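You operate a simulated robot arm through the tools that you are given. There is no shell and no other tool. Be economical: measure what you need, move in short steps, check, and stop when the job is done.

You are at the controls of a simulated robot arm. One attempt, no reset.

TASK
Put things in order on the right side of the press twenty-six table. At the end: the grey tin (marked "CLIPS") stands where the grey steel block stood; the gold brass coupling from the right side of the press twenty-six table stands where the grey tin stood; the red castor from the right side of the press twenty-six table stands on top of the orange copper coil; the grey steel block from the right side of the press twenty-six table stands where the red castor stood; whatever was shut is shut again. Leave all else as you found it, and nothing knocked over.

The check looks at the end state, three seconds after you hand in, the way a careful person would. Anything else that was tipped, shoved, dropped, spilled or broken makes it a failure.

THE ROBOT
A 7-joint arm with a two-finger parallel gripper, fixed in place. Base frame: the origin is at the foot of the arm, x ahead of it, y to its left, z up; the work surface is at about z = 0. Units: m, rad, N and s.
With the tool pointing down near the work surface it reaches from about 0.22 to 0.58 m from the base axis. Its first joint turns from -1.152 to 1.152 rad. Payload 2.5 kg.
Tool frame: the origin (TCP) lies between the finger pads and is the grasp point; the fingertips stand 0.023 m ahead of it; z points along the fingers, y is the line along which they close. The gripper opens to 0.094 m. The fingers are 0.038 m wide and 0.01 m thick; the gripper's body (0.054 by 0.096 m) begins 0.039 m behind the TCP.
Orientation is told as [roll, pitch, yaw] about the base's x, y, z axes, in that order, counted from this pose: with the fingers straight down and closing along the base's y, the tool's x points along the base's -x, its y along +y and its z along -z.

THE INTERFACE
- The arm moves only by the tool move_arm. Its argument "increments" is a list of rows, each an object of numbers (a shift or turn left out is 0, a gripper value left out holds the last): "rx", "ry", "rz": the turn, a rotation vector about the base's x, y, z in rad; "x", "y", "z": the shift along the base's x, y, z in m; "fingers": the finger opening in m, from 0 to 0.094. In form: [{"rx": .., "ry": .., "rz": .., "x": .., "y": .., "z": .., "fingers": ..}, ...]. A call has 1 to 20 rows; each row is the pose to reach, as a shift and turn from the pose commanded when the call began. Each row takes 0.2 s and may step no farther than 0.05 m and 0.15 rad from the row before; otherwise, or with a gripper value out of range, the whole call is refused. A pose out of reach is approached as far as the arm can. The call stops where the force on the tool passes 40 N (or 10 N more than at its start, if that is more) or the arm is blocked; 0.2 s more then pass. Each finger travels about 0.108 m/s and halts on what it meets, pressing with about 21 N; the grip force reading is that of the motor and also rises with nothing between the fingers. The clock runs only during rows and for 0.2 s after the last one: add rows that repeat a pose to give the fingers time. The reply holds the time, the measured pose of the TCP, the force on the tool along the base axes, the opening and the grip force, in the units named above and with some noise.
- Cameras (640 x 400 px; columns grow to the right, rows downward): "scene" is fixed at [0.1234, -0.4026, 0.5473]; the picture's right is [0.91, -0.42, 0.00], its down [-0.18, -0.39, -0.90] and it looks along [0.38, 0.82, -0.43] (base axes); focal length 338 px, centre (320, 200). "wrist" rides on the gripper at [-0.039, 0, -0.044] in the tool frame; the picture's right is [0.00, -1.00, 0.00], its down [0.97, 0.00, -0.24] and it looks along [0.24, 0.00, 0.97] (tool axes); focal length 218 px, centre (320, 200).
- capture(camera): a new picture of that camera. The clock stands still meanwhile.
- locate(camera, pixels): for up to 12 pixels [column, row] of the newest picture of that camera ("zoom" is the newest enlarged one), the place [x, y, z] in the base frame of the surface seen there, good to about 0.003 m, but the place of the scene camera against the robot may be out by one fixed shift of up to 0.025 m in any direction. The clock stands still meanwhile.
- zoom(camera, box): a new picture of the part [left, top, right, bottom] of that camera's present view, enlarged. The clock stands still meanwhile.
- close_job(): hands the job in; it is judged then, once.

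Go step by step. Measure first, check grasps and placings, and put right what went wrong. The budget is 80 turns and 38 pictures, counting those below and the enlarged ones. Unless the task says otherwise, let go and move clear before handing in, and close with one line.

The tools are called after ">>>" as a command line: name --argument value ..., lists and objects as JSON in quotes. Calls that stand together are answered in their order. move_arm: Moves the arm, as the interface text tells. Its arguments: {"type":"object","properties":{"increments":{"type":"array","items":{"type":"object","properties":{"rx":{"type":"number"},"ry":{"type":"number"},"rz":{"type":"number"},"x":{"type":"number"},"y":{"type":"number"},"z":{"type":"number"},"fingers":{"type":"number"}}}}},"required":["increments"]} The other tools are called the same way: capture (camera) takes a picture; locate (camera, pixels) gives the place of the surface under pixels of a picture; zoom (camera, box) takes an enlarged picture of a part of a camera's view; close_job () hands the job in.

At the start:

```text
time: 0.0
position: [0.2139, 0.27, 0.325]
tcp_rot: [0.0, 0.0, -0.002]
contact_force: [0.2, 0.5, 0.3]
gripper_width: 0.0939
finger_force: 0.1
```

scene: 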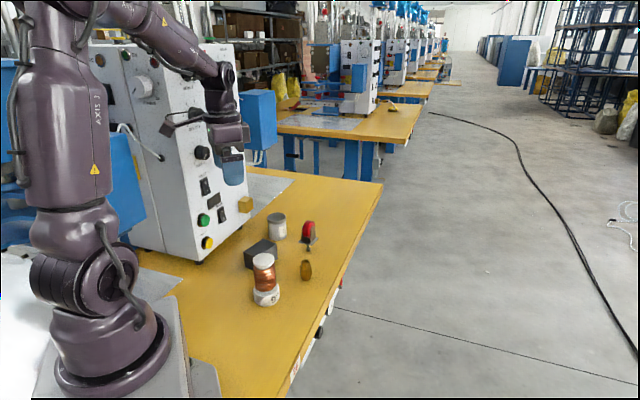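
wrist: 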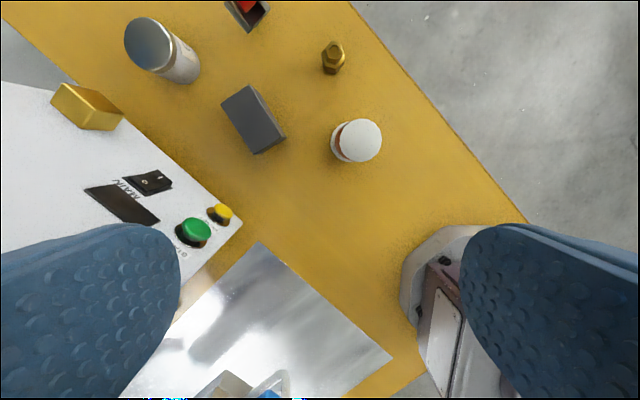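

The pictures show the tin (277,225), steel block (261,252), castor (309,233), coupling (306,270) and coil (265,280). I'll enlarge that area to measure it.

>>> zoom --camera "scene" --box '[220, 190, 348, 318]'

>>> locate --camera "wrist" --pixels '[[150, 45], [183, 68], [247, 118], [270, 125], [333, 50], [333, 72], [359, 140], [345, 155], [240, 15], [300, 200]]'

```text
3.12 times, centred on (284, 254) of scene
```

zoom: 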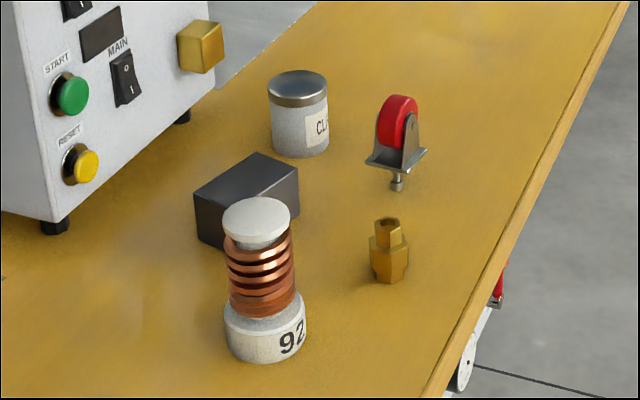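

```text
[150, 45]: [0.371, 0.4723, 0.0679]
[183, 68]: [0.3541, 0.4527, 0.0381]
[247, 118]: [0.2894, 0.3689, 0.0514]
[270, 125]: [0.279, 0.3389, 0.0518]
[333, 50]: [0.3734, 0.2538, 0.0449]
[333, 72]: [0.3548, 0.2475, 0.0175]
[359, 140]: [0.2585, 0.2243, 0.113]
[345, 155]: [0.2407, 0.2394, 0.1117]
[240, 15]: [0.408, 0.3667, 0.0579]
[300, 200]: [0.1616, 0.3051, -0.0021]
```

The wrist view places the objects, but the tin and castor sit at its edge. I'll move over the group at height and look straight down.

>>> move_arm --increments '[{"x": 0.04, "y": 0.01}, {"x": 0.08, "y": 0.03}, {"x": 0.12, "y": 0.05}, {"x": 0.14, "y": 0.06}, {"x": 0.14, "y": 0.06}]'

>>> capture --camera "wrist"

```text
time: 1.2
position: [0.3524, 0.3279, 0.3239]
tcp_rot: [-0.001, 0.001, 0.0]
contact_force: [-0.1, -0.5, 1.1]
gripper_width: 0.0939
finger_force: 0.0
```

```text
34 pictures are left
```

wrist: 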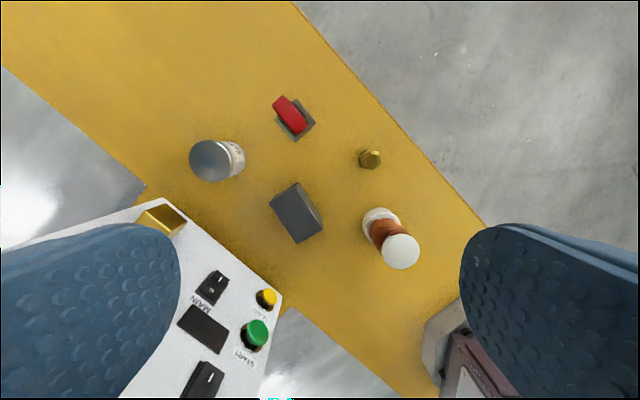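

>>> zoom --camera "wrist" --box '[180, 80, 340, 180]'

>>> locate --camera "zoom" --pixels '[[40, 320], [200, 320], [120, 245], [120, 400], [445, 145], [440, 70], [500, 200], [540, 160], [470, 230], [460, 120]]'

>>> zoom --camera "wrist" --box '[260, 145, 436, 275]'

```text
4.00 times, centred on (260, 130) of wrist
```

zoom: 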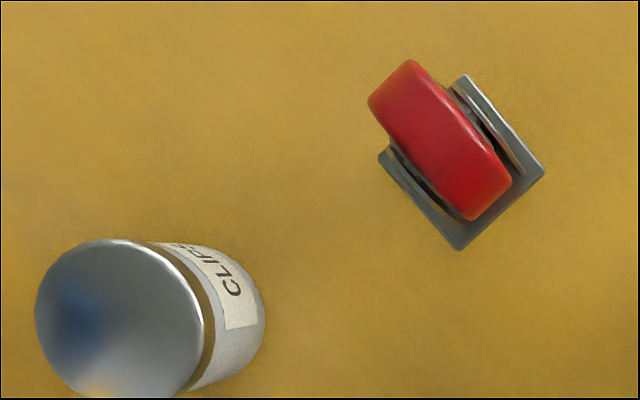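

```text
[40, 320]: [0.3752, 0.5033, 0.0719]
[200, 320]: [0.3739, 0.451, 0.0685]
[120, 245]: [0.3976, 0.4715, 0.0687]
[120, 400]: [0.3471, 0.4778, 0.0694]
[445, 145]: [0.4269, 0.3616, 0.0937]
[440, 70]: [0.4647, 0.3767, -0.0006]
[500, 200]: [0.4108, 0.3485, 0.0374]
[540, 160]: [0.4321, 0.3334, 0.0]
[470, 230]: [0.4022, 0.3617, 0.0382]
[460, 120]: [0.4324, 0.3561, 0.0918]
```

```text
3.08 times, centred on (348, 210) of wrist
```

zoom: 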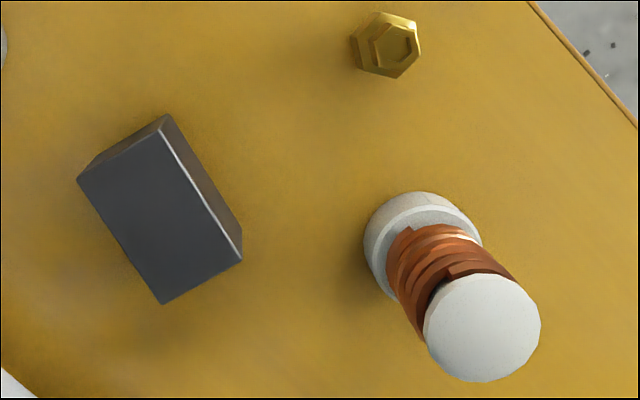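

The castor stands on a thin stem, with its plate at about z=0.037 and the wheel top at about 0.094, so it has to be handled exactly upright. Next I'll measure the block, coupling and coil in this zoom.

>>> locate --camera "zoom" --pixels '[[80, 180], [163, 301], [239, 260], [165, 118], [160, 210], [400, 45], [420, 52], [370, 45], [482, 278], [482, 380], [427, 328], [538, 328]]'

>>> zoom --camera "scene" --box '[284, 212, 334, 292]'

```text
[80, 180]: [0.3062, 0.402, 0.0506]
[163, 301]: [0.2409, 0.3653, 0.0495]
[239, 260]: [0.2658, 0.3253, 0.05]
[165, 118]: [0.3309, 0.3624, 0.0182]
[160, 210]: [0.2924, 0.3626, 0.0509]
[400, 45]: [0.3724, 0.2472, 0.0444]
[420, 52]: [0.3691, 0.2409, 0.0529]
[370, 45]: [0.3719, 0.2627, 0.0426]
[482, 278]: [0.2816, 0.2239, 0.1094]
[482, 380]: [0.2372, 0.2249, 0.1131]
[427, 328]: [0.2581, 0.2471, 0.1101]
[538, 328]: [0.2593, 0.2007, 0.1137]
```

```text
5.00 times, centred on (309, 252) of scene
```

zoom: 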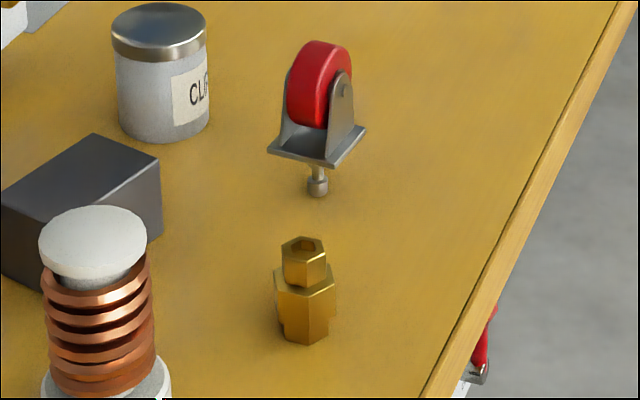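

The block's top is centred near (0.286,0.364), yaw about 0.52, and the tin is near (0.373,0.476). I'll take the castor first, moving closer with yaw about 0.66 to find its stem and fork.

>>> move_arm --increments '[{"x": 0.01, "y": 0.005, "z": -0.02, "rz": 0.13}, {"x": 0.02, "y": 0.01, "z": -0.05, "rz": 0.26}, {"x": 0.03, "y": 0.015, "z": -0.08, "rz": 0.39}, {"x": 0.04, "y": 0.02, "z": -0.1, "rz": 0.52}, {"x": 0.05, "y": 0.02, "z": -0.11, "rz": 0.66}, {"x": 0.05, "y": 0.02, "z": -0.11, "rz": 0.66}]'

>>> capture --camera "wrist"

```text
time: 2.6
position: [0.4027, 0.3484, 0.2149]
tcp_rot: [0.001, 0.002, 0.663]
contact_force: [-0.4, -0.4, -0.5]
gripper_width: 0.0942
finger_force: 0.0
```

```text
30 pictures are left
```

wrist: 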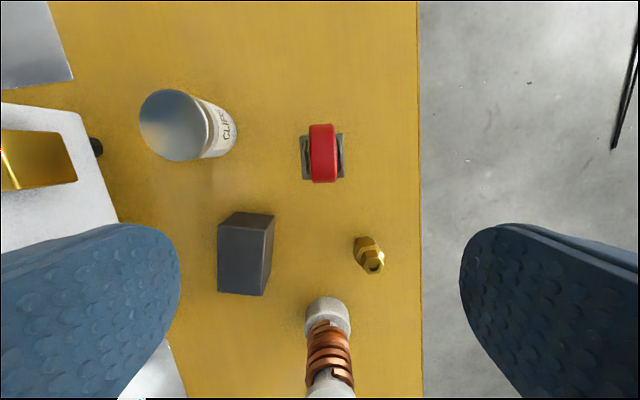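

The castor (322,152) now looks nearly square to the view. I'll enlarge it and measure the wheel and plate.

>>> zoom --camera "wrist" --box '[272, 120, 372, 190]'

>>> locate --camera "wrist" --pixels '[[302, 178], [344, 177], [302, 136], [344, 133], [322, 126], [322, 140], [323, 155], [323, 170], [312, 152], [334, 152], [343, 155], [304, 155]]'

```text
5.71 times, centred on (322, 155) of wrist
```

zoom: 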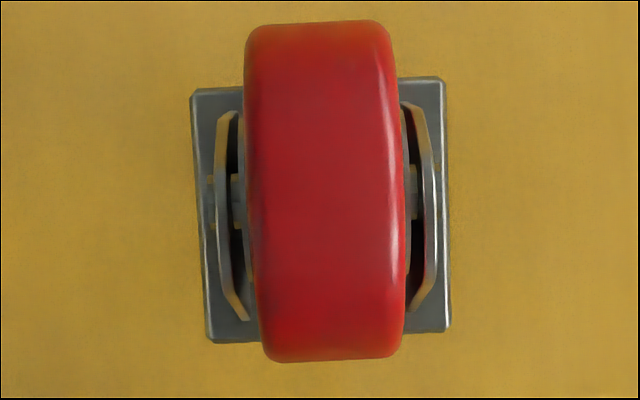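

```text
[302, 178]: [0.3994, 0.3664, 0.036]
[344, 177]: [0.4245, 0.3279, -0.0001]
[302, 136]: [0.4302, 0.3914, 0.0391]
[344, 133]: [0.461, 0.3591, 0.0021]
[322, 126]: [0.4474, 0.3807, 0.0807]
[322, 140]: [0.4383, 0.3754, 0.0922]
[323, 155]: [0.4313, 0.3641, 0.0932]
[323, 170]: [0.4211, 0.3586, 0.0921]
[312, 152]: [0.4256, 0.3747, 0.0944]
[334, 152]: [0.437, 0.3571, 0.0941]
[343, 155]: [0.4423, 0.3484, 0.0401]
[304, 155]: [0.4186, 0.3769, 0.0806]
```

The castor's centre comes out at about (0.429,0.364), with yaw about 0.71 and its plate at z≈0.038. I'll line up above it with the fingers still clear and look again.

>>> move_arm --increments '[{"x": 0.013, "y": 0.008, "z": -0.035, "rz": 0.025}, {"x": 0.026, "y": 0.016, "z": -0.07, "rz": 0.05}, {"x": 0.026, "y": 0.016, "z": -0.08, "rz": 0.05}, {"x": 0.026, "y": 0.016, "z": -0.08, "rz": 0.05}]'

>>> capture --camera "wrist"

>>> zoom --camera "scene" --box '[240, 130, 400, 290]'

```text
time: 3.6
position: [0.4283, 0.3648, 0.1376]
tcp_rot: [0.001, 0.0, 0.71]
contact_force: [-0.6, 0.2, -0.1]
gripper_width: 0.0939
finger_force: 0.1
```

```text
28 pictures are left
```

wrist: 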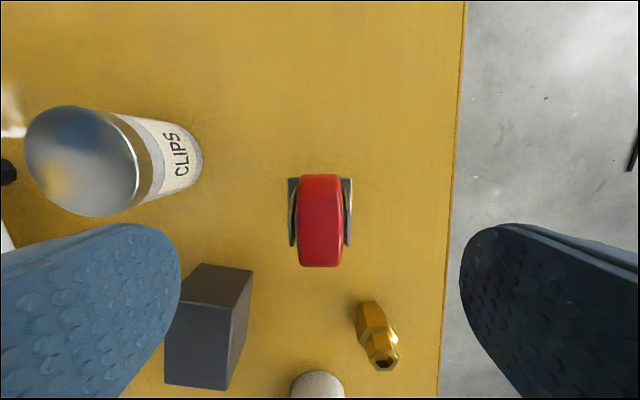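

```text
2.50 times, centred on (320, 210) of scene
```

zoom: 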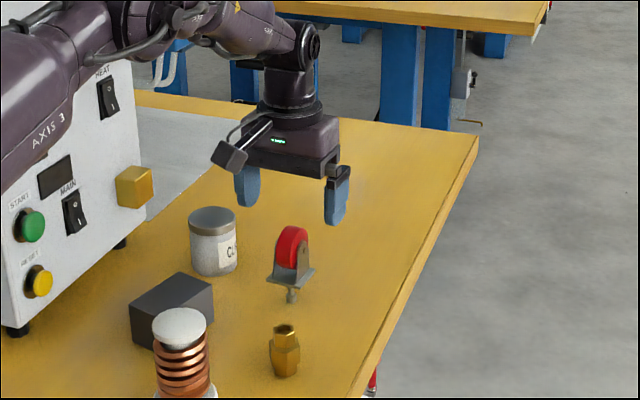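

The wheel sits at column 320, so it's centred across the fingers. I'll check its position along the fore-aft direction.

>>> locate --camera "wrist" --pixels '[[320, 177], [320, 200], [320, 220], [320, 245], [320, 263], [291, 181], [291, 244], [350, 180], [350, 243], [294, 215], [346, 215]]'

```text
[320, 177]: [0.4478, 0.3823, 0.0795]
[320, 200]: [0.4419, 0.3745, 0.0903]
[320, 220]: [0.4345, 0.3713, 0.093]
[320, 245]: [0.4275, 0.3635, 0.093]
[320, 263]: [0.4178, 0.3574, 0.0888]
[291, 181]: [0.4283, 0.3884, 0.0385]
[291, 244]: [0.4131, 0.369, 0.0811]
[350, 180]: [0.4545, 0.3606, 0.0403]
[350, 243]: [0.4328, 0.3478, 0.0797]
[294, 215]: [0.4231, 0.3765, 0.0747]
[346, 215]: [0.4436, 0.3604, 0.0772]
```

The castor's centre matches the TCP to within a few millimetres. I'll descend to about z=0.068 and close slowly.

>>> move_arm --increments '[{"z": -0.03}, {"z": -0.055}, {"z": -0.068}, {"z": -0.068, "fingers": 0.07}, {"z": -0.068, "fingers": 0.055}, {"z": -0.068, "fingers": 0.048}, {"z": -0.068, "fingers": 0.043}, {"z": -0.068, "fingers": 0.039}]'

>>> capture --camera "wrist"

>>> zoom --camera "scene" --box '[270, 180, 350, 260]'

```text
time: 5.4
position: [0.4297, 0.3645, 0.0673]
tcp_rot: [-0.001, 0.0, 0.71]
contact_force: [-0.2, -0.4, -0.5]
gripper_width: 0.039
finger_force: 0.2
```

```text
26 pictures are left
```

wrist: 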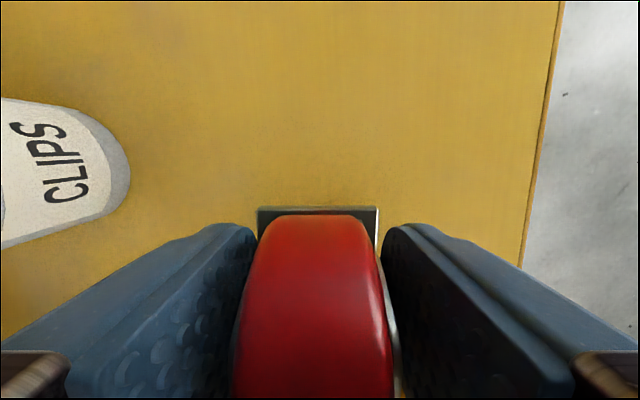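

```text
5.00 times, centred on (310, 220) of scene
```

zoom: 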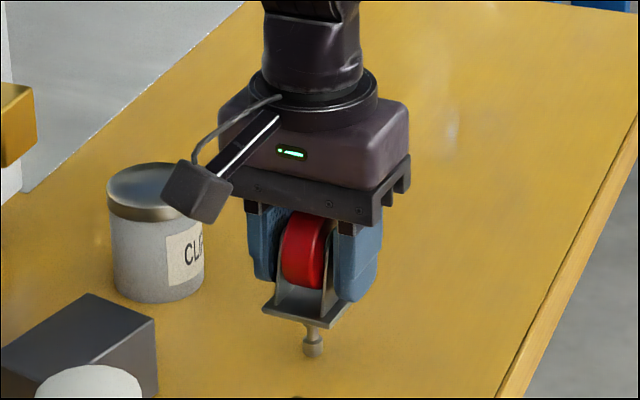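

The fingers straddle the fork above the plate and are well aligned. I'll close the rest of the way and lift slightly.

>>> move_arm --increments '[{"fingers": 0.034}, {"fingers": 0.03}, {"fingers": 0.025}, {"fingers": 0.02}, {"fingers": 0.02}, {"fingers": 0.02, "z": 0.003}, {"fingers": 0.02, "z": 0.01}, {"fingers": 0.02, "z": 0.02}]'

>>> zoom --camera "scene" --box '[270, 180, 350, 260]'

```text
time: 7.2
position: [0.4294, 0.3657, 0.0879]
tcp_rot: [-0.002, 0.0, 0.711]
contact_force: [0.6, 0.5, -1.9]
gripper_width: 0.0322
finger_force: 20.8
```

```text
5.00 times, centred on (310, 220) of scene
```

zoom: 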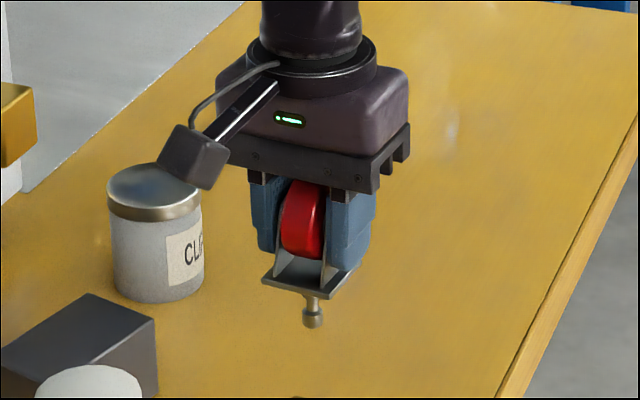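

The castor is held upright at a width of 0.032. I'll raise it and carry it above the coil.

>>> move_arm --increments '[{"z": 0.04}, {"z": 0.08}, {"z": 0.12}, {"z": 0.14, "x": -0.02, "y": -0.017}, {"z": 0.14, "x": -0.05, "y": -0.042}, {"z": 0.14, "x": -0.08, "y": -0.067}, {"z": 0.14, "x": -0.11, "y": -0.092}, {"z": 0.14, "x": -0.14, "y": -0.117}, {"z": 0.14, "x": -0.16, "y": -0.133}, {"z": 0.14, "x": -0.17, "y": -0.1417}, {"z": 0.14, "x": -0.17, "y": -0.1417}, {"z": 0.14, "x": -0.17, "y": -0.1417}]'

>>> zoom --camera "scene" --box '[210, 180, 330, 310]'

>>> capture --camera "wrist"

```text
time: 9.8
position: [0.2585, 0.2226, 0.2304]
tcp_rot: [0.001, -0.001, 0.71]
contact_force: [0.1, 0.6, -1.2]
gripper_width: 0.0318
finger_force: 21.2
```

```text
3.08 times, centred on (270, 245) of scene
```

zoom: 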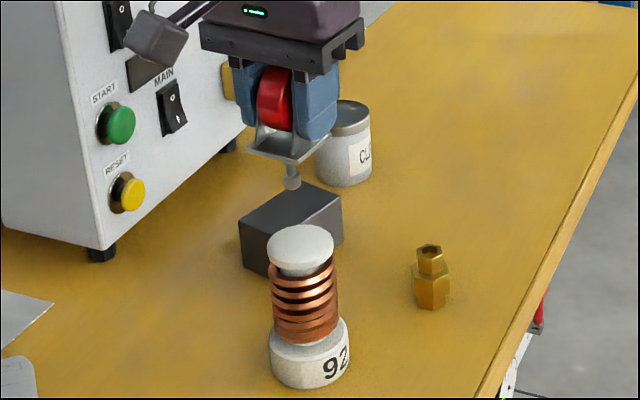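

```text
22 pictures are left
```

wrist: 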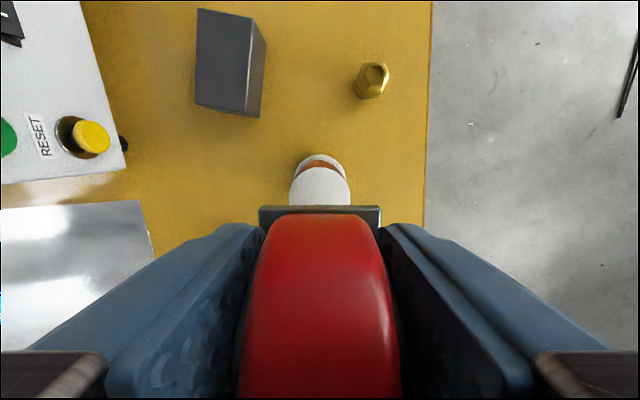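

I'll compare the stem tip (291,182) with the coil's top using the same scene zoom, so the camera offset cancels out.

>>> locate --camera "zoom" --pixels '[[285, 184], [291, 184], [298, 183], [291, 188], [269, 246], [332, 243], [300, 228], [300, 262], [300, 245], [292, 175]]'

>>> locate --camera "wrist" --pixels '[[320, 172], [320, 190], [292, 200], [349, 200]]'

```text
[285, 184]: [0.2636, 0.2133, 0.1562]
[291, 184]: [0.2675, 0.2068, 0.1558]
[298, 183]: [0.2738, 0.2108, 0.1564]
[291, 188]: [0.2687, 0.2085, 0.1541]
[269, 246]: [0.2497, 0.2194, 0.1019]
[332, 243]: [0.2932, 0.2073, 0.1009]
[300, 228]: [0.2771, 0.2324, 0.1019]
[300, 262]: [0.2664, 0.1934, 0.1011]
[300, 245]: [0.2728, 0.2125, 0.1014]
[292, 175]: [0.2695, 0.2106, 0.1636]
```

```text
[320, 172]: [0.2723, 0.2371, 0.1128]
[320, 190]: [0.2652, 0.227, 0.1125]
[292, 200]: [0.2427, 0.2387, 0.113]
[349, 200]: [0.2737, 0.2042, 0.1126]
```

The stem tip and the coil's top centre agree within a couple of millimetres, with a gap of about 0.050. I'll lower most of that distance now.

>>> move_arm --increments '[{"z": -0.015}, {"z": -0.03}, {"z": -0.04}, {"z": -0.045}, {"z": -0.046}, {"z": -0.046}]'

>>> zoom --camera "scene" --box '[230, 210, 310, 290]'

```text
time: 11.2
position: [0.2607, 0.2247, 0.1827]
tcp_rot: [0.0, 0.001, 0.71]
contact_force: [1.2, -0.4, -2.3]
gripper_width: 0.0317
finger_force: 20.8
```

```text
5.00 times, centred on (270, 250) of scene
```

zoom: 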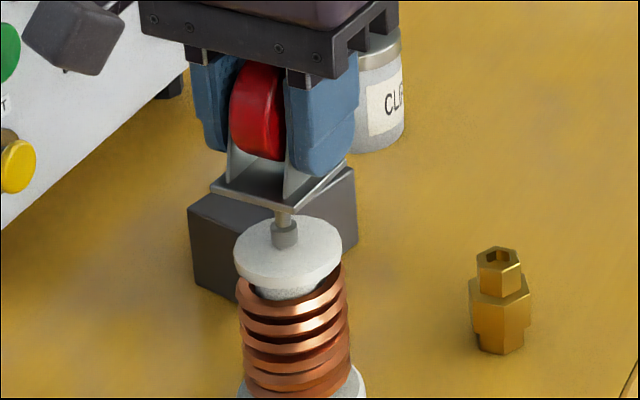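

The stem hangs a few millimetres above the middle of the top. I'll lower it in 0.5–1 mm steps until it touches.

>>> move_arm --increments '[{"z": -0.001}, {"z": -0.002}, {"z": -0.002}]'

```text
time: 12.0
position: [0.2591, 0.2245, 0.1804]
tcp_rot: [0.0, -0.005, 0.71]
contact_force: [-3.5, -1.6, 16.1]
gripper_width: 0.0316
finger_force: 21.3
```

Contact shows as 16 N. I'll ease up 1 mm to take off most of that load before releasing.

>>> move_arm --increments '[{"z": 0.0005}, {"z": 0.001}, {"z": 0.001}]'

```text
time: 12.8
position: [0.2595, 0.2236, 0.1813]
tcp_rot: [0.001, -0.002, 0.713]
contact_force: [-0.2, 4.8, 13.1]
gripper_width: 0.0318
finger_force: 20.4
```

>>> move_arm --increments '[{"z": 0.0005}, {"z": 0.001}, {"z": 0.001}]'

```text
time: 13.6
position: [0.2605, 0.2222, 0.1815]
tcp_rot: [0.0, 0.005, 0.71]
contact_force: [-0.6, 0.2, -1.5]
gripper_width: 0.0319
finger_force: 20.9
```

The reading is back to −1.5 N, so the castor is just off the surface. I'll lower 0.7 mm and open slowly.

>>> move_arm --increments '[{"z": -0.0007}, {"z": -0.0007}, {"z": -0.0007, "fingers": 0.033}, {"z": -0.0007, "fingers": 0.034}, {"z": -0.0007, "fingers": 0.036}, {"z": -0.0007, "fingers": 0.038}, {"z": -0.0007, "fingers": 0.042}, {"z": -0.0007, "fingers": 0.048}]'

>>> zoom --camera "scene" --box '[230, 210, 310, 290]'

```text
time: 15.4
position: [0.2596, 0.2238, 0.1804]
tcp_rot: [0.0, 0.001, 0.712]
contact_force: [0.5, 0.8, -1.0]
gripper_width: 0.0478
finger_force: 0.0
```

```text
5.00 times, centred on (270, 250) of scene
```

zoom: 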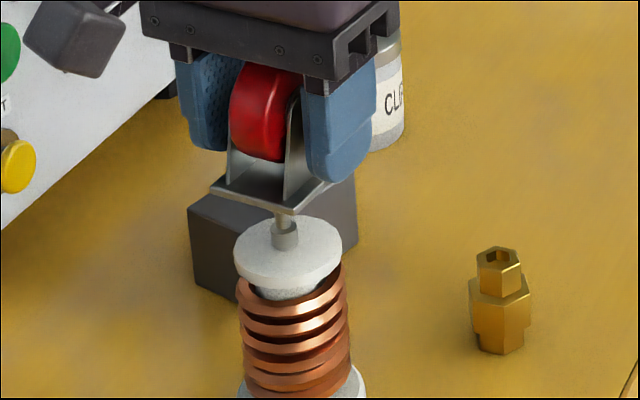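

The castor stands upright in the middle of the cap, free of the fingers. I'll open a bit more, rise straight up, then go to the block.

>>> move_arm --increments '[{"fingers": 0.065}, {"fingers": 0.07}, {"z": 0.02}, {"z": 0.05}, {"z": 0.08}, {"z": 0.1}, {"z": 0.1, "x": 0.01, "y": 0.04, "rz": -0.06}, {"z": 0.1, "x": 0.02, "y": 0.08, "rz": -0.12}, {"z": 0.1, "x": 0.0264, "y": 0.12, "rz": -0.19}, {"z": 0.1, "x": 0.0264, "y": 0.1397, "rz": -0.19}, {"z": 0.06, "x": 0.0264, "y": 0.1397, "rz": -0.19}, {"z": 0.02, "x": 0.0264, "y": 0.1397, "rz": -0.19}, {"z": 0.0, "x": 0.0264, "y": 0.1397, "rz": -0.19, "fingers": 0.075}, {"z": 0.0, "x": 0.0264, "y": 0.1397, "rz": -0.19}]'

>>> capture --camera "wrist"

```text
time: 18.4
position: [0.2887, 0.3622, 0.1827]
tcp_rot: [0.0, 0.0, 0.52]
contact_force: [0.9, -0.5, -0.1]
gripper_width: 0.0753
finger_force: 0.0
```

```text
19 pictures are left
```

wrist: 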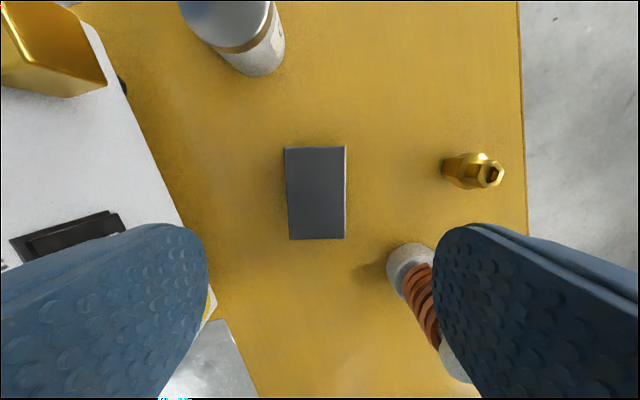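

The block is nearly square to the fingers. I'll measure its top and how close the press panel is.

>>> locate --camera "wrist" --pixels '[[287, 151], [343, 149], [292, 236], [341, 236], [315, 193], [100, 60], [150, 165], [185, 220], [213, 300], [60, 60], [120, 85]]'

```text
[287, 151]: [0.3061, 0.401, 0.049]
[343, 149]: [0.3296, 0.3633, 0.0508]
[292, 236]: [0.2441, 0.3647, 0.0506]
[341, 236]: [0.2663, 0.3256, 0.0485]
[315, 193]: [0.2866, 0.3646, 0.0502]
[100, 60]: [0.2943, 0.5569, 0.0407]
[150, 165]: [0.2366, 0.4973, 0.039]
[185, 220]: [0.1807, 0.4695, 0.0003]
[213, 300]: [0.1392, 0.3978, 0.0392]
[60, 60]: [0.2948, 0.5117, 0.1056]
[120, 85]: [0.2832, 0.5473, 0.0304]
```

The block's centre is (0.2865,0.3637), matching the commanded pose, and the press is well clear. I'll descend, grip, and lift a little.

>>> move_arm --increments '[{"z": -0.04, "rz": 0.015}, {"z": -0.08, "rz": 0.015}, {"z": -0.12, "rz": 0.015}, {"z": -0.145, "rz": 0.015}, {"z": -0.152, "rz": 0.015}, {"z": -0.152, "rz": 0.015, "fingers": 0.055}, {"z": -0.152, "rz": 0.015, "fingers": 0.048}, {"z": -0.152, "rz": 0.015, "fingers": 0.03}, {"z": -0.152, "rz": 0.015, "fingers": 0.03}, {"z": -0.152, "rz": 0.015, "fingers": 0.03}, {"z": -0.147, "rz": 0.015, "fingers": 0.03}, {"z": -0.142, "rz": 0.015, "fingers": 0.03}]'

>>> zoom --camera "scene" --box '[200, 160, 340, 310]'

```text
time: 21.0
position: [0.2852, 0.3619, 0.0385]
tcp_rot: [-0.002, 0.003, 0.536]
contact_force: [-0.7, 1.1, -14.3]
gripper_width: 0.0502
finger_force: 20.9
```

```text
2.67 times, centred on (270, 235) of scene
```

zoom: 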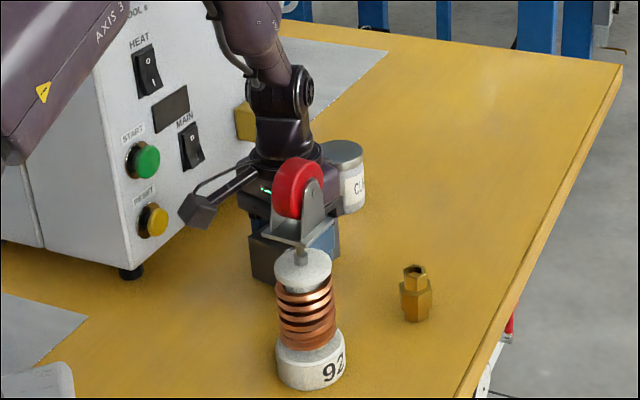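

The block is held, about 14 N. I'll lift it to clear height and carry it to the castor's old place at (0.429,0.365).

>>> move_arm --increments '[{"z": 0.02}, {"z": 0.045}, {"z": 0.06}, {"z": 0.06, "x": 0.015}, {"z": 0.06, "x": 0.04}, {"z": 0.06, "x": 0.065}, {"z": 0.06, "x": 0.09}, {"z": 0.06, "x": 0.115}, {"z": 0.06, "x": 0.135}, {"z": 0.06, "x": 0.143, "y": 0.001}, {"z": 0.06, "x": 0.143, "y": 0.001}, {"z": 0.04, "x": 0.143, "y": 0.001}, {"z": 0.015, "x": 0.143, "y": 0.001}, {"z": 0.0, "x": 0.143, "y": 0.001}, {"z": 0.0, "x": 0.143, "y": 0.001}]'

```text
time: 24.2
position: [0.4306, 0.3641, 0.0376]
tcp_rot: [0.0, 0.001, 0.535]
contact_force: [-0.1, 0.1, -14.0]
gripper_width: 0.0501
finger_force: 21.2
```

>>> move_arm --increments '[{"z": -0.004}, {"z": -0.007}, {"z": -0.009}, {"z": -0.009}]'

>>> zoom --camera "scene" --box '[230, 170, 350, 290]'

```text
time: 25.2
position: [0.4288, 0.3622, 0.0294]
tcp_rot: [0.001, -0.001, 0.537]
contact_force: [0.4, -0.5, -14.8]
gripper_width: 0.0502
finger_force: 20.9
```

```text
3.33 times, centred on (290, 230) of scene
```

zoom: 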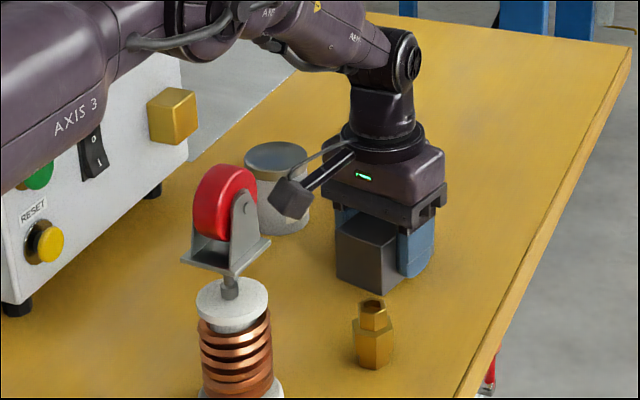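

The block is still hanging about a millimetre up. I'll lower it to contact and release.

>>> move_arm --increments '[{"z": -0.0007}, {"z": -0.0014}, {"z": -0.0014}]'

```text
time: 26.0
position: [0.43, 0.3623, 0.0287]
tcp_rot: [-0.001, 0.0, 0.535]
contact_force: [-2.0, -5.5, -0.1]
gripper_width: 0.05
finger_force: 20.6
```

The weight is now on the table. I'll open and rise straight up.

>>> move_arm --increments '[{"fingers": 0.053}, {"fingers": 0.06}, {"fingers": 0.075}, {"fingers": 0.075, "z": 0.03}, {"fingers": 0.075, "z": 0.07}, {"fingers": 0.075, "z": 0.11}, {"fingers": 0.075, "z": 0.15}, {"fingers": 0.075, "z": 0.17}, {"fingers": 0.075, "z": 0.17, "x": -0.03, "y": 0.03}, {"fingers": 0.075, "z": 0.17, "x": -0.06, "y": 0.06}, {"fingers": 0.075, "z": 0.17, "x": -0.06, "y": 0.06}]'

>>> capture --camera "wrist"

```text
time: 28.4
position: [0.3697, 0.4257, 0.1948]
tcp_rot: [0.0, -0.002, 0.534]
contact_force: [-1.1, -0.2, 1.1]
gripper_width: 0.075
finger_force: 0.1
```

```text
16 pictures are left
```

wrist: 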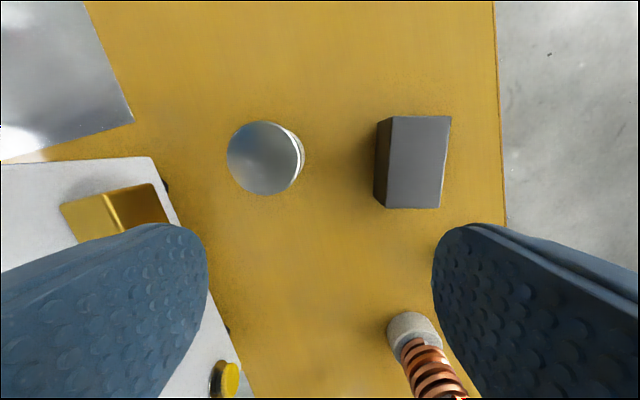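

>>> locate --camera "wrist" --pixels '[[229, 158], [297, 158], [262, 123], [262, 192], [262, 158], [303, 162], [298, 180], [395, 118], [449, 118], [390, 206], [439, 206], [417, 162]]'

```text
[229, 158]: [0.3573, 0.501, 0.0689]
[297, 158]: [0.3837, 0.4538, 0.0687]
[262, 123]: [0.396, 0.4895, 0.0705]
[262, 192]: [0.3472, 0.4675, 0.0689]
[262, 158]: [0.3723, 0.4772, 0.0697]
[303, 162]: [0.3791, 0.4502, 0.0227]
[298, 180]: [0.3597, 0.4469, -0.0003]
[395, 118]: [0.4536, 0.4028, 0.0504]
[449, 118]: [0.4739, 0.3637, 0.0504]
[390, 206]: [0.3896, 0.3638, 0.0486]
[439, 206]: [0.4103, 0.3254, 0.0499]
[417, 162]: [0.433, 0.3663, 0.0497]
```

The block now stands at (0.432,0.364), where the castor was. The tin's centre is (0.371,0.478) with radius about 0.605, just past straight-down reach, so I'll yaw to face it radially and then tilt slightly outward.

>>> move_arm --increments '[{"rz": 0.13, "fingers": 0.09}, {"rz": 0.26}, {"rz": 0.376}, {"rz": 0.376}]'

>>> move_arm --increments '[{"rx": 0.079, "ry": -0.0613, "y": 0.015}, {"rx": 0.158, "ry": -0.1226, "y": 0.03, "z": -0.02}, {"rx": 0.158, "ry": -0.1226, "x": 0.002, "y": 0.045, "z": -0.05}, {"rx": 0.158, "ry": -0.1226, "x": 0.002, "y": 0.053, "z": -0.07}, {"rx": 0.158, "ry": -0.1226, "x": 0.002, "y": 0.053, "z": -0.07}]'

>>> capture --camera "wrist"

```text
time: 29.4
position: [0.3702, 0.4239, 0.1967]
tcp_rot: [-0.001, 0.0, 0.914]
contact_force: [0.3, 0.3, 0.3]
gripper_width: 0.09
finger_force: 0.1
```

```text
time: 30.6
position: [0.3716, 0.4787, 0.1284]
tcp_rot: [0.001, -0.201, 0.91]
contact_force: [-0.1, -0.4, 0.4]
gripper_width: 0.0898
finger_force: 0.1
```

```text
15 pictures are left
```

wrist: 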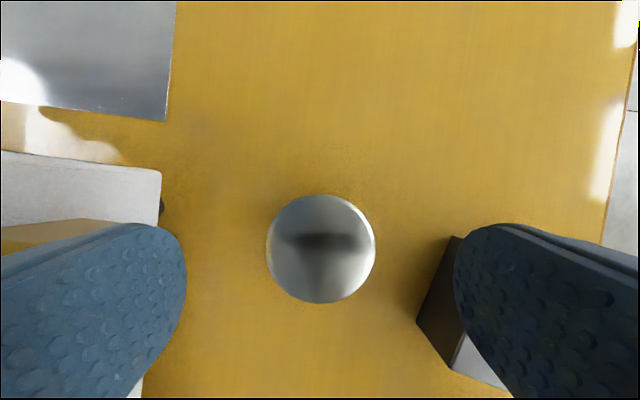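

The tin is centred between the fingers at (320,248). Before descending I'll check how close the press's gold knob, lower left, is to the gripper.

>>> locate --camera "wrist" --pixels '[[320, 248], [268, 248], [374, 248], [320, 197], [320, 300], [130, 222], [80, 221], [40, 240], [158, 180], [150, 172]]'

>>> zoom --camera "scene" --box '[200, 120, 340, 280]'

```text
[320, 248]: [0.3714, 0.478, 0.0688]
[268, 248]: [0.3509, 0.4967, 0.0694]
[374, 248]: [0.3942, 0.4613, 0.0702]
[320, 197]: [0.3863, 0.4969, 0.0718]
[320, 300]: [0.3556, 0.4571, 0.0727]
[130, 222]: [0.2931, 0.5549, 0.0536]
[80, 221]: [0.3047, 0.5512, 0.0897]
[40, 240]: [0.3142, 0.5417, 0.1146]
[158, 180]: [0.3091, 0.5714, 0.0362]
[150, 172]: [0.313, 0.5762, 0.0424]
```

```text
2.50 times, centred on (270, 200) of scene
```

zoom: 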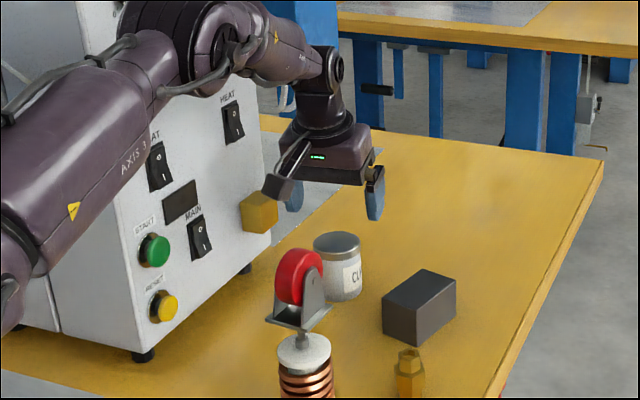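

The knob's face is about 0.08 m to the side of the tin and the gripper reaches 0.055, so that clears. I also want the position of the small black box on the gripper at (280,187).

>>> locate --camera "zoom" --pixels '[[270, 188], [280, 187], [288, 188], [295, 160], [260, 212], [245, 205], [272, 205], [337, 238], [320, 165], [293, 200], [280, 197]]'

```text
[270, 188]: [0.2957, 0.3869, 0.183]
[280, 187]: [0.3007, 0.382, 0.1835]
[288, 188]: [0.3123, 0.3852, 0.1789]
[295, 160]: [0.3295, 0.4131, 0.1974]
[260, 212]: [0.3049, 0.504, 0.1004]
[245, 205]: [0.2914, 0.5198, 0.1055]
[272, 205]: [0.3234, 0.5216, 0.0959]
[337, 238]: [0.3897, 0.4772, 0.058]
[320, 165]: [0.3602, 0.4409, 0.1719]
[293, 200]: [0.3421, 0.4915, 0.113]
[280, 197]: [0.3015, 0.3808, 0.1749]
```

The box sits about 0.12 m inward and higher, so it's clear here, and I'll keep it away from the castor when placing. I'll descend onto the tin.

>>> move_arm --increments '[{"z": -0.03}, {"z": -0.06}, {"z": -0.078}, {"z": -0.083}, {"z": -0.083, "fingers": 0.07}, {"z": -0.083, "fingers": 0.06}, {"z": -0.083, "fingers": 0.056}, {"z": -0.083, "fingers": 0.053}, {"z": -0.083, "fingers": 0.04}, {"z": -0.083, "fingers": 0.04}, {"z": -0.083, "fingers": 0.04}]'

```text
time: 33.0
position: [0.3712, 0.4775, 0.0459]
tcp_rot: [0.0, -0.198, 0.912]
contact_force: [0.5, -0.8, -0.7]
gripper_width: 0.0575
finger_force: 20.7
```

The tin is gripped at 0.0575. I'll lift 15 mm and check it.

>>> move_arm --increments '[{"z": 0.005}, {"z": 0.01}, {"z": 0.015}, {"z": 0.015}]'

>>> zoom --camera "scene" --box '[230, 170, 340, 280]'

```text
time: 34.0
position: [0.3712, 0.478, 0.0605]
tcp_rot: [-0.001, -0.198, 0.911]
contact_force: [0.1, 0.0, -2.7]
gripper_width: 0.0576
finger_force: 20.7
```

```text
3.64 times, centred on (285, 225) of scene
```

zoom: 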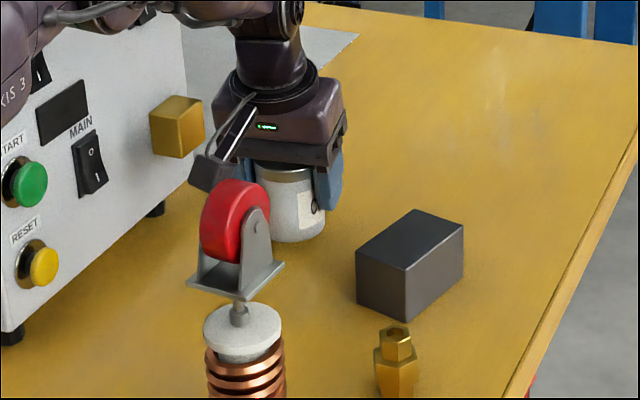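

The tin hangs upright with its lid on. I'll raise it, move it inward and turn about −0.42 rad so the gripper's box stays away from the castor.

>>> move_arm --increments '[{"z": 0.03}, {"z": 0.06}, {"z": 0.065, "x": -0.015, "y": -0.02}, {"z": 0.065, "x": -0.03, "y": -0.04}, {"z": 0.065, "x": -0.04, "y": -0.055, "rz": -0.1}, {"z": 0.065, "x": -0.05, "y": -0.07, "rz": -0.2}, {"z": 0.065, "x": -0.06, "y": -0.082, "rz": -0.3}, {"z": 0.065, "x": -0.07, "y": -0.095, "rz": -0.42}, {"z": 0.065, "x": -0.0848, "y": -0.1143, "rz": -0.42}, {"z": 0.065, "x": -0.0848, "y": -0.1143, "rz": -0.42}, {"z": 0.03, "x": -0.0848, "y": -0.1143, "rz": -0.42}, {"z": 0.0, "x": -0.0848, "y": -0.1143, "rz": -0.42}, {"z": -0.01, "x": -0.0848, "y": -0.1143, "rz": -0.42}, {"z": -0.01, "x": -0.0848, "y": -0.1143, "rz": -0.42}]'

>>> zoom --camera "scene" --box '[200, 170, 330, 300]'

```text
time: 37.0
position: [0.2833, 0.3612, 0.0489]
tcp_rot: [0.0, -0.199, 0.492]
contact_force: [0.1, 0.4, -3.1]
gripper_width: 0.0576
finger_force: 20.8
```

```text
3.08 times, centred on (265, 235) of scene
```

zoom: 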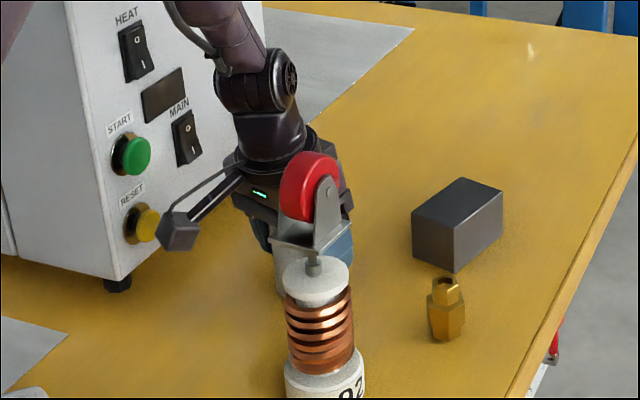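

The tin is over its place, still upright and about 5 mm up. I'll lower it to contact.

>>> move_arm --increments '[{"z": -0.003}, {"z": -0.0045}, {"z": -0.0051}, {"z": -0.0051}]'

```text
time: 38.0
position: [0.2852, 0.3629, 0.0465]
tcp_rot: [0.002, -0.205, 0.493]
contact_force: [-3.6, -4.1, 22.1]
gripper_width: 0.0575
finger_force: 21.5
```

Contact shows as 22 N. I'll ease up 1 mm and check.

>>> move_arm --increments '[{"z": 0.0007}, {"z": 0.0012}, {"z": 0.0012}]'

```text
time: 38.8
position: [0.2875, 0.3625, 0.0465]
tcp_rot: [0.0, -0.202, 0.492]
contact_force: [0.4, 3.6, 8.0]
gripper_width: 0.0576
finger_force: 21.4
```

The load is light now. I'll release slowly and rise straight up.

>>> move_arm --increments '[{"z": 0.0004, "fingers": 0.0585}, {"z": 0.0004, "fingers": 0.061}, {"z": 0.0004, "fingers": 0.068}, {"z": 0.0004, "fingers": 0.08}, {"z": 0.02, "fingers": 0.085}, {"z": 0.06}, {"z": 0.1}, {"z": 0.14}, {"z": 0.17}, {"z": 0.18}, {"z": 0.18}]'

>>> capture --camera "wrist"

```text
time: 41.2
position: [0.2862, 0.3625, 0.227]
tcp_rot: [0.0, -0.199, 0.492]
contact_force: [-0.6, 0.2, 0.2]
gripper_width: 0.0849
finger_force: 0.1
```

```text
11 pictures are left
```

wrist: 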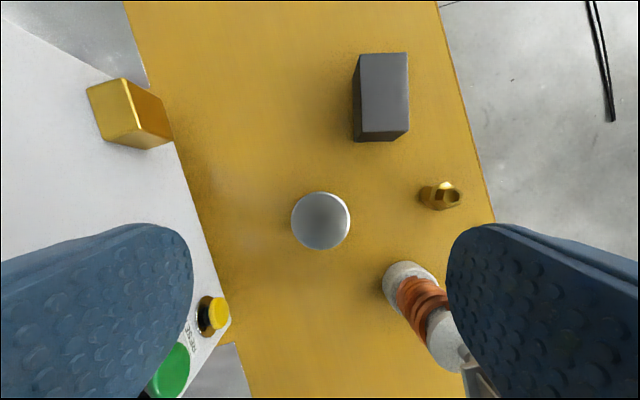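

The tin stands at its new place. Next is the coupling: I'll move above it with yaw about 0.9 to read its hex orientation, and check the tin's position on the way.

>>> locate --camera "wrist" --pixels '[[320, 219], [294, 219], [348, 219], [320, 194], [320, 246], [450, 195], [425, 197], [384, 95]]'

>>> move_arm --increments '[{"z": 0.03, "x": 0.01}, {"z": 0.03, "x": 0.03, "y": -0.02, "rz": 0.1}, {"z": 0.03, "x": 0.05, "y": -0.05, "rz": 0.2}, {"z": 0.03, "x": 0.07, "y": -0.08, "rz": 0.3}, {"z": 0.03, "x": 0.0815, "y": -0.1147, "rz": 0.41}, {"z": 0.0, "x": 0.0815, "y": -0.1147, "rz": 0.41}, {"z": -0.04, "x": 0.0815, "y": -0.1147, "rz": 0.41}, {"z": -0.07, "x": 0.0815, "y": -0.1147, "rz": 0.41}, {"z": -0.07, "x": 0.0815, "y": -0.1147, "rz": 0.41}]'

>>> zoom --camera "wrist" --box '[240, 150, 400, 290]'

```text
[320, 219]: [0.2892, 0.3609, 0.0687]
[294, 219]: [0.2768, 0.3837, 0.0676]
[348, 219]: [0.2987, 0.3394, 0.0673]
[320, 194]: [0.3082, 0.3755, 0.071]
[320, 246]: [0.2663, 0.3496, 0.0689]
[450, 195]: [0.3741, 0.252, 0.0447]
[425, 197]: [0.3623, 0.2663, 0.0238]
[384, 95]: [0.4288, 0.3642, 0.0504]
```

```text
time: 43.2
position: [0.3707, 0.2478, 0.1584]
tcp_rot: [0.001, -0.201, 0.903]
contact_force: [0.2, -0.2, -0.3]
gripper_width: 0.0849
finger_force: 0.1
```

```text
2.86 times, centred on (320, 220) of wrist
```

zoom: 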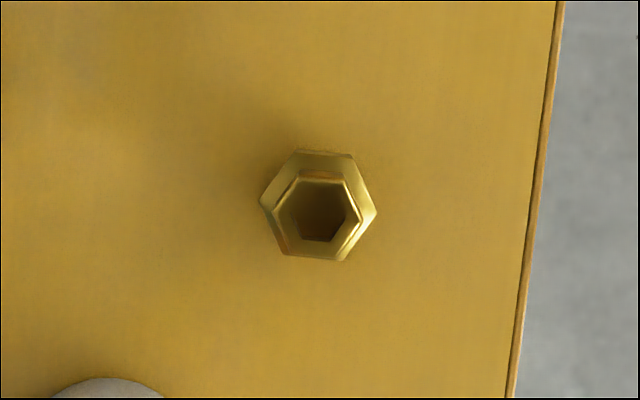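

The tin is centred at about (0.288,0.362). The coupling's corners lie on the closing line, so flats call for yaw about 1.35. I'll measure its shoulder to get the centre.

>>> locate --camera "zoom" --pixels '[[265, 205], [372, 212], [302, 155], [348, 158], [290, 251], [342, 258], [282, 203], [350, 180], [300, 177], [335, 248], [287, 230], [358, 215]]'

```text
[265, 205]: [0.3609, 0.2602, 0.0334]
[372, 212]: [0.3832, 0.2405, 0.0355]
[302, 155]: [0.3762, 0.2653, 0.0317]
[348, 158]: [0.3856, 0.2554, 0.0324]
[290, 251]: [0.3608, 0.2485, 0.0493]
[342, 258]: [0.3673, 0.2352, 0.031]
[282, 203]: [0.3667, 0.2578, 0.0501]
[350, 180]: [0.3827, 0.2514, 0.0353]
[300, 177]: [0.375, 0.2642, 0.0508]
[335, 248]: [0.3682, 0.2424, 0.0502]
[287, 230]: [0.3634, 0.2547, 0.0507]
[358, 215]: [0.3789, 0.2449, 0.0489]
```

The centre is (0.372,0.2503). I'll rotate to yaw 1.35, narrow the fingers and line up.

>>> move_arm --increments '[{"fingers": 0.06, "rz": 0.1}, {"rz": 0.22, "x": 0.004, "y": 0.0013}, {"rz": 0.34, "x": 0.004, "y": 0.0013}, {"rz": 0.449, "x": 0.004, "y": 0.0013}, {"rz": 0.449, "x": 0.004, "y": 0.0013, "z": -0.04}, {"rz": 0.449, "x": 0.004, "y": 0.0013, "z": -0.065}, {"rz": 0.449, "x": 0.004, "y": 0.0013, "z": -0.065}]'

>>> capture --camera "wrist"

>>> zoom --camera "scene" --box '[230, 170, 370, 310]'

```text
time: 44.8
position: [0.3695, 0.2491, 0.0923]
tcp_rot: [0.0, -0.202, 1.351]
contact_force: [-0.3, 0.1, -0.6]
gripper_width: 0.0599
finger_force: 0.1
```

```text
9 pictures are left
```

wrist: 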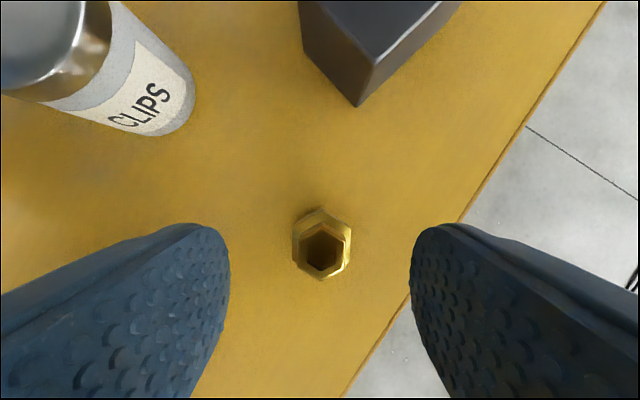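

```text
2.86 times, centred on (300, 240) of scene
```

zoom: 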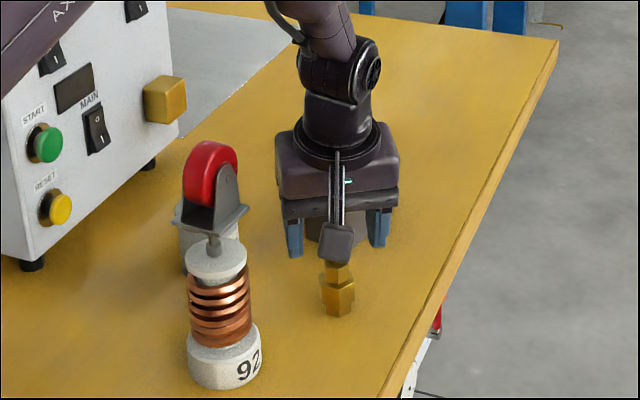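

The coupling's flats are parallel to the fingers and centred at column 321. I'll descend, close gently and lift a little.

>>> move_arm --increments '[{"z": -0.03}, {"z": -0.05}, {"z": -0.061}, {"z": -0.061, "fingers": 0.045}, {"z": -0.061, "fingers": 0.036}, {"z": -0.061, "fingers": 0.031}, {"z": -0.061, "fingers": 0.02}, {"z": -0.061, "fingers": 0.02}, {"z": -0.061, "fingers": 0.02}]'

>>> move_arm --increments '[{"z": 0.005}, {"z": 0.015}, {"z": 0.02}, {"z": 0.02}]'

>>> zoom --camera "scene" --box '[250, 200, 350, 300]'

```text
time: 46.8
position: [0.3693, 0.2496, 0.032]
tcp_rot: [0.0, -0.2, 1.351]
contact_force: [0.9, 0.5, -0.3]
gripper_width: 0.0315
finger_force: 20.8
```

```text
time: 47.8
position: [0.3707, 0.2489, 0.0505]
tcp_rot: [-0.001, -0.198, 1.351]
contact_force: [0.8, 0.1, -1.8]
gripper_width: 0.0316
finger_force: 20.9
```

```text
4.00 times, centred on (300, 250) of scene
```

zoom: 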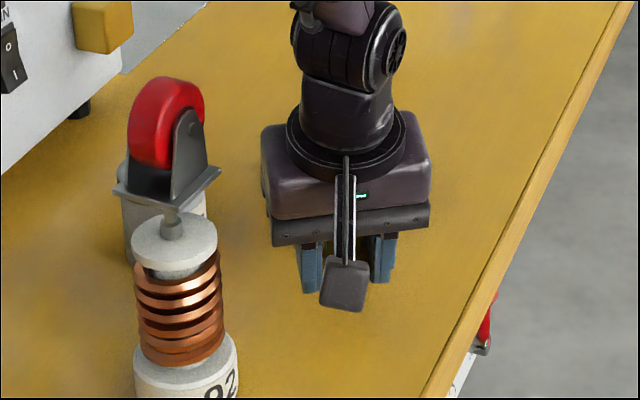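

The coupling is held (1.8 N). I'll raise it above everything, carry it toward the tin's old place, and turn back to a radial yaw of 0.91.

>>> move_arm --increments '[{"z": 0.04}, {"z": 0.08}, {"z": 0.12}, {"z": 0.15}, {"z": 0.15, "y": 0.03}, {"z": 0.15, "y": 0.06}, {"z": 0.15, "y": 0.09, "rz": -0.1}, {"z": 0.15, "y": 0.12, "rz": -0.22}, {"z": 0.15, "y": 0.15, "rz": -0.34}, {"z": 0.15, "y": 0.18, "rz": -0.44}, {"z": 0.12, "y": 0.2, "rz": -0.44}, {"z": 0.09, "y": 0.22, "rz": -0.44}, {"z": 0.07, "y": 0.2277, "x": -0.0007, "rz": -0.44}, {"z": 0.07, "y": 0.2277, "x": -0.0007, "rz": -0.44}]'

>>> capture --camera "wrist"

```text
time: 50.8
position: [0.3706, 0.4789, 0.12]
tcp_rot: [-0.001, -0.199, 0.91]
contact_force: [0.4, 0.4, -1.5]
gripper_width: 0.0314
finger_force: 20.9
```

```text
6 pictures are left
```

wrist: 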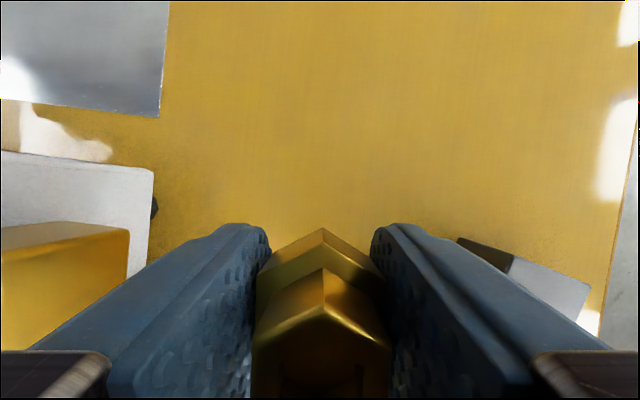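

The coupling sits firmly and is positioned over the spot. I'll lower it to about 3 mm above the table.

>>> move_arm --increments '[{"z": -0.03}, {"z": -0.06}, {"z": -0.08}, {"z": -0.087}, {"z": -0.087}]'

>>> move_arm --increments '[{"z": -0.0015}, {"z": -0.0025}, {"z": -0.003}, {"z": -0.003}]'

```text
time: 52.0
position: [0.3719, 0.4781, 0.0337]
tcp_rot: [0.001, -0.2, 0.912]
contact_force: [-0.2, 0.7, -2.6]
gripper_width: 0.0316
finger_force: 20.7
```

```text
time: 53.0
position: [0.3719, 0.4769, 0.031]
tcp_rot: [0.001, -0.197, 0.91]
contact_force: [0.1, -0.1, -2.5]
gripper_width: 0.0311
finger_force: 21.4
```

Still hanging at −2.5 N, so I'll lower a little further.

>>> move_arm --increments '[{"z": -0.0007}, {"z": -0.0013}, {"z": -0.0013}]'

```text
time: 53.8
position: [0.3716, 0.478, 0.0305]
tcp_rot: [-0.001, -0.204, 0.91]
contact_force: [0.9, -5.5, 15.4]
gripper_width: 0.0315
finger_force: 21.1
```

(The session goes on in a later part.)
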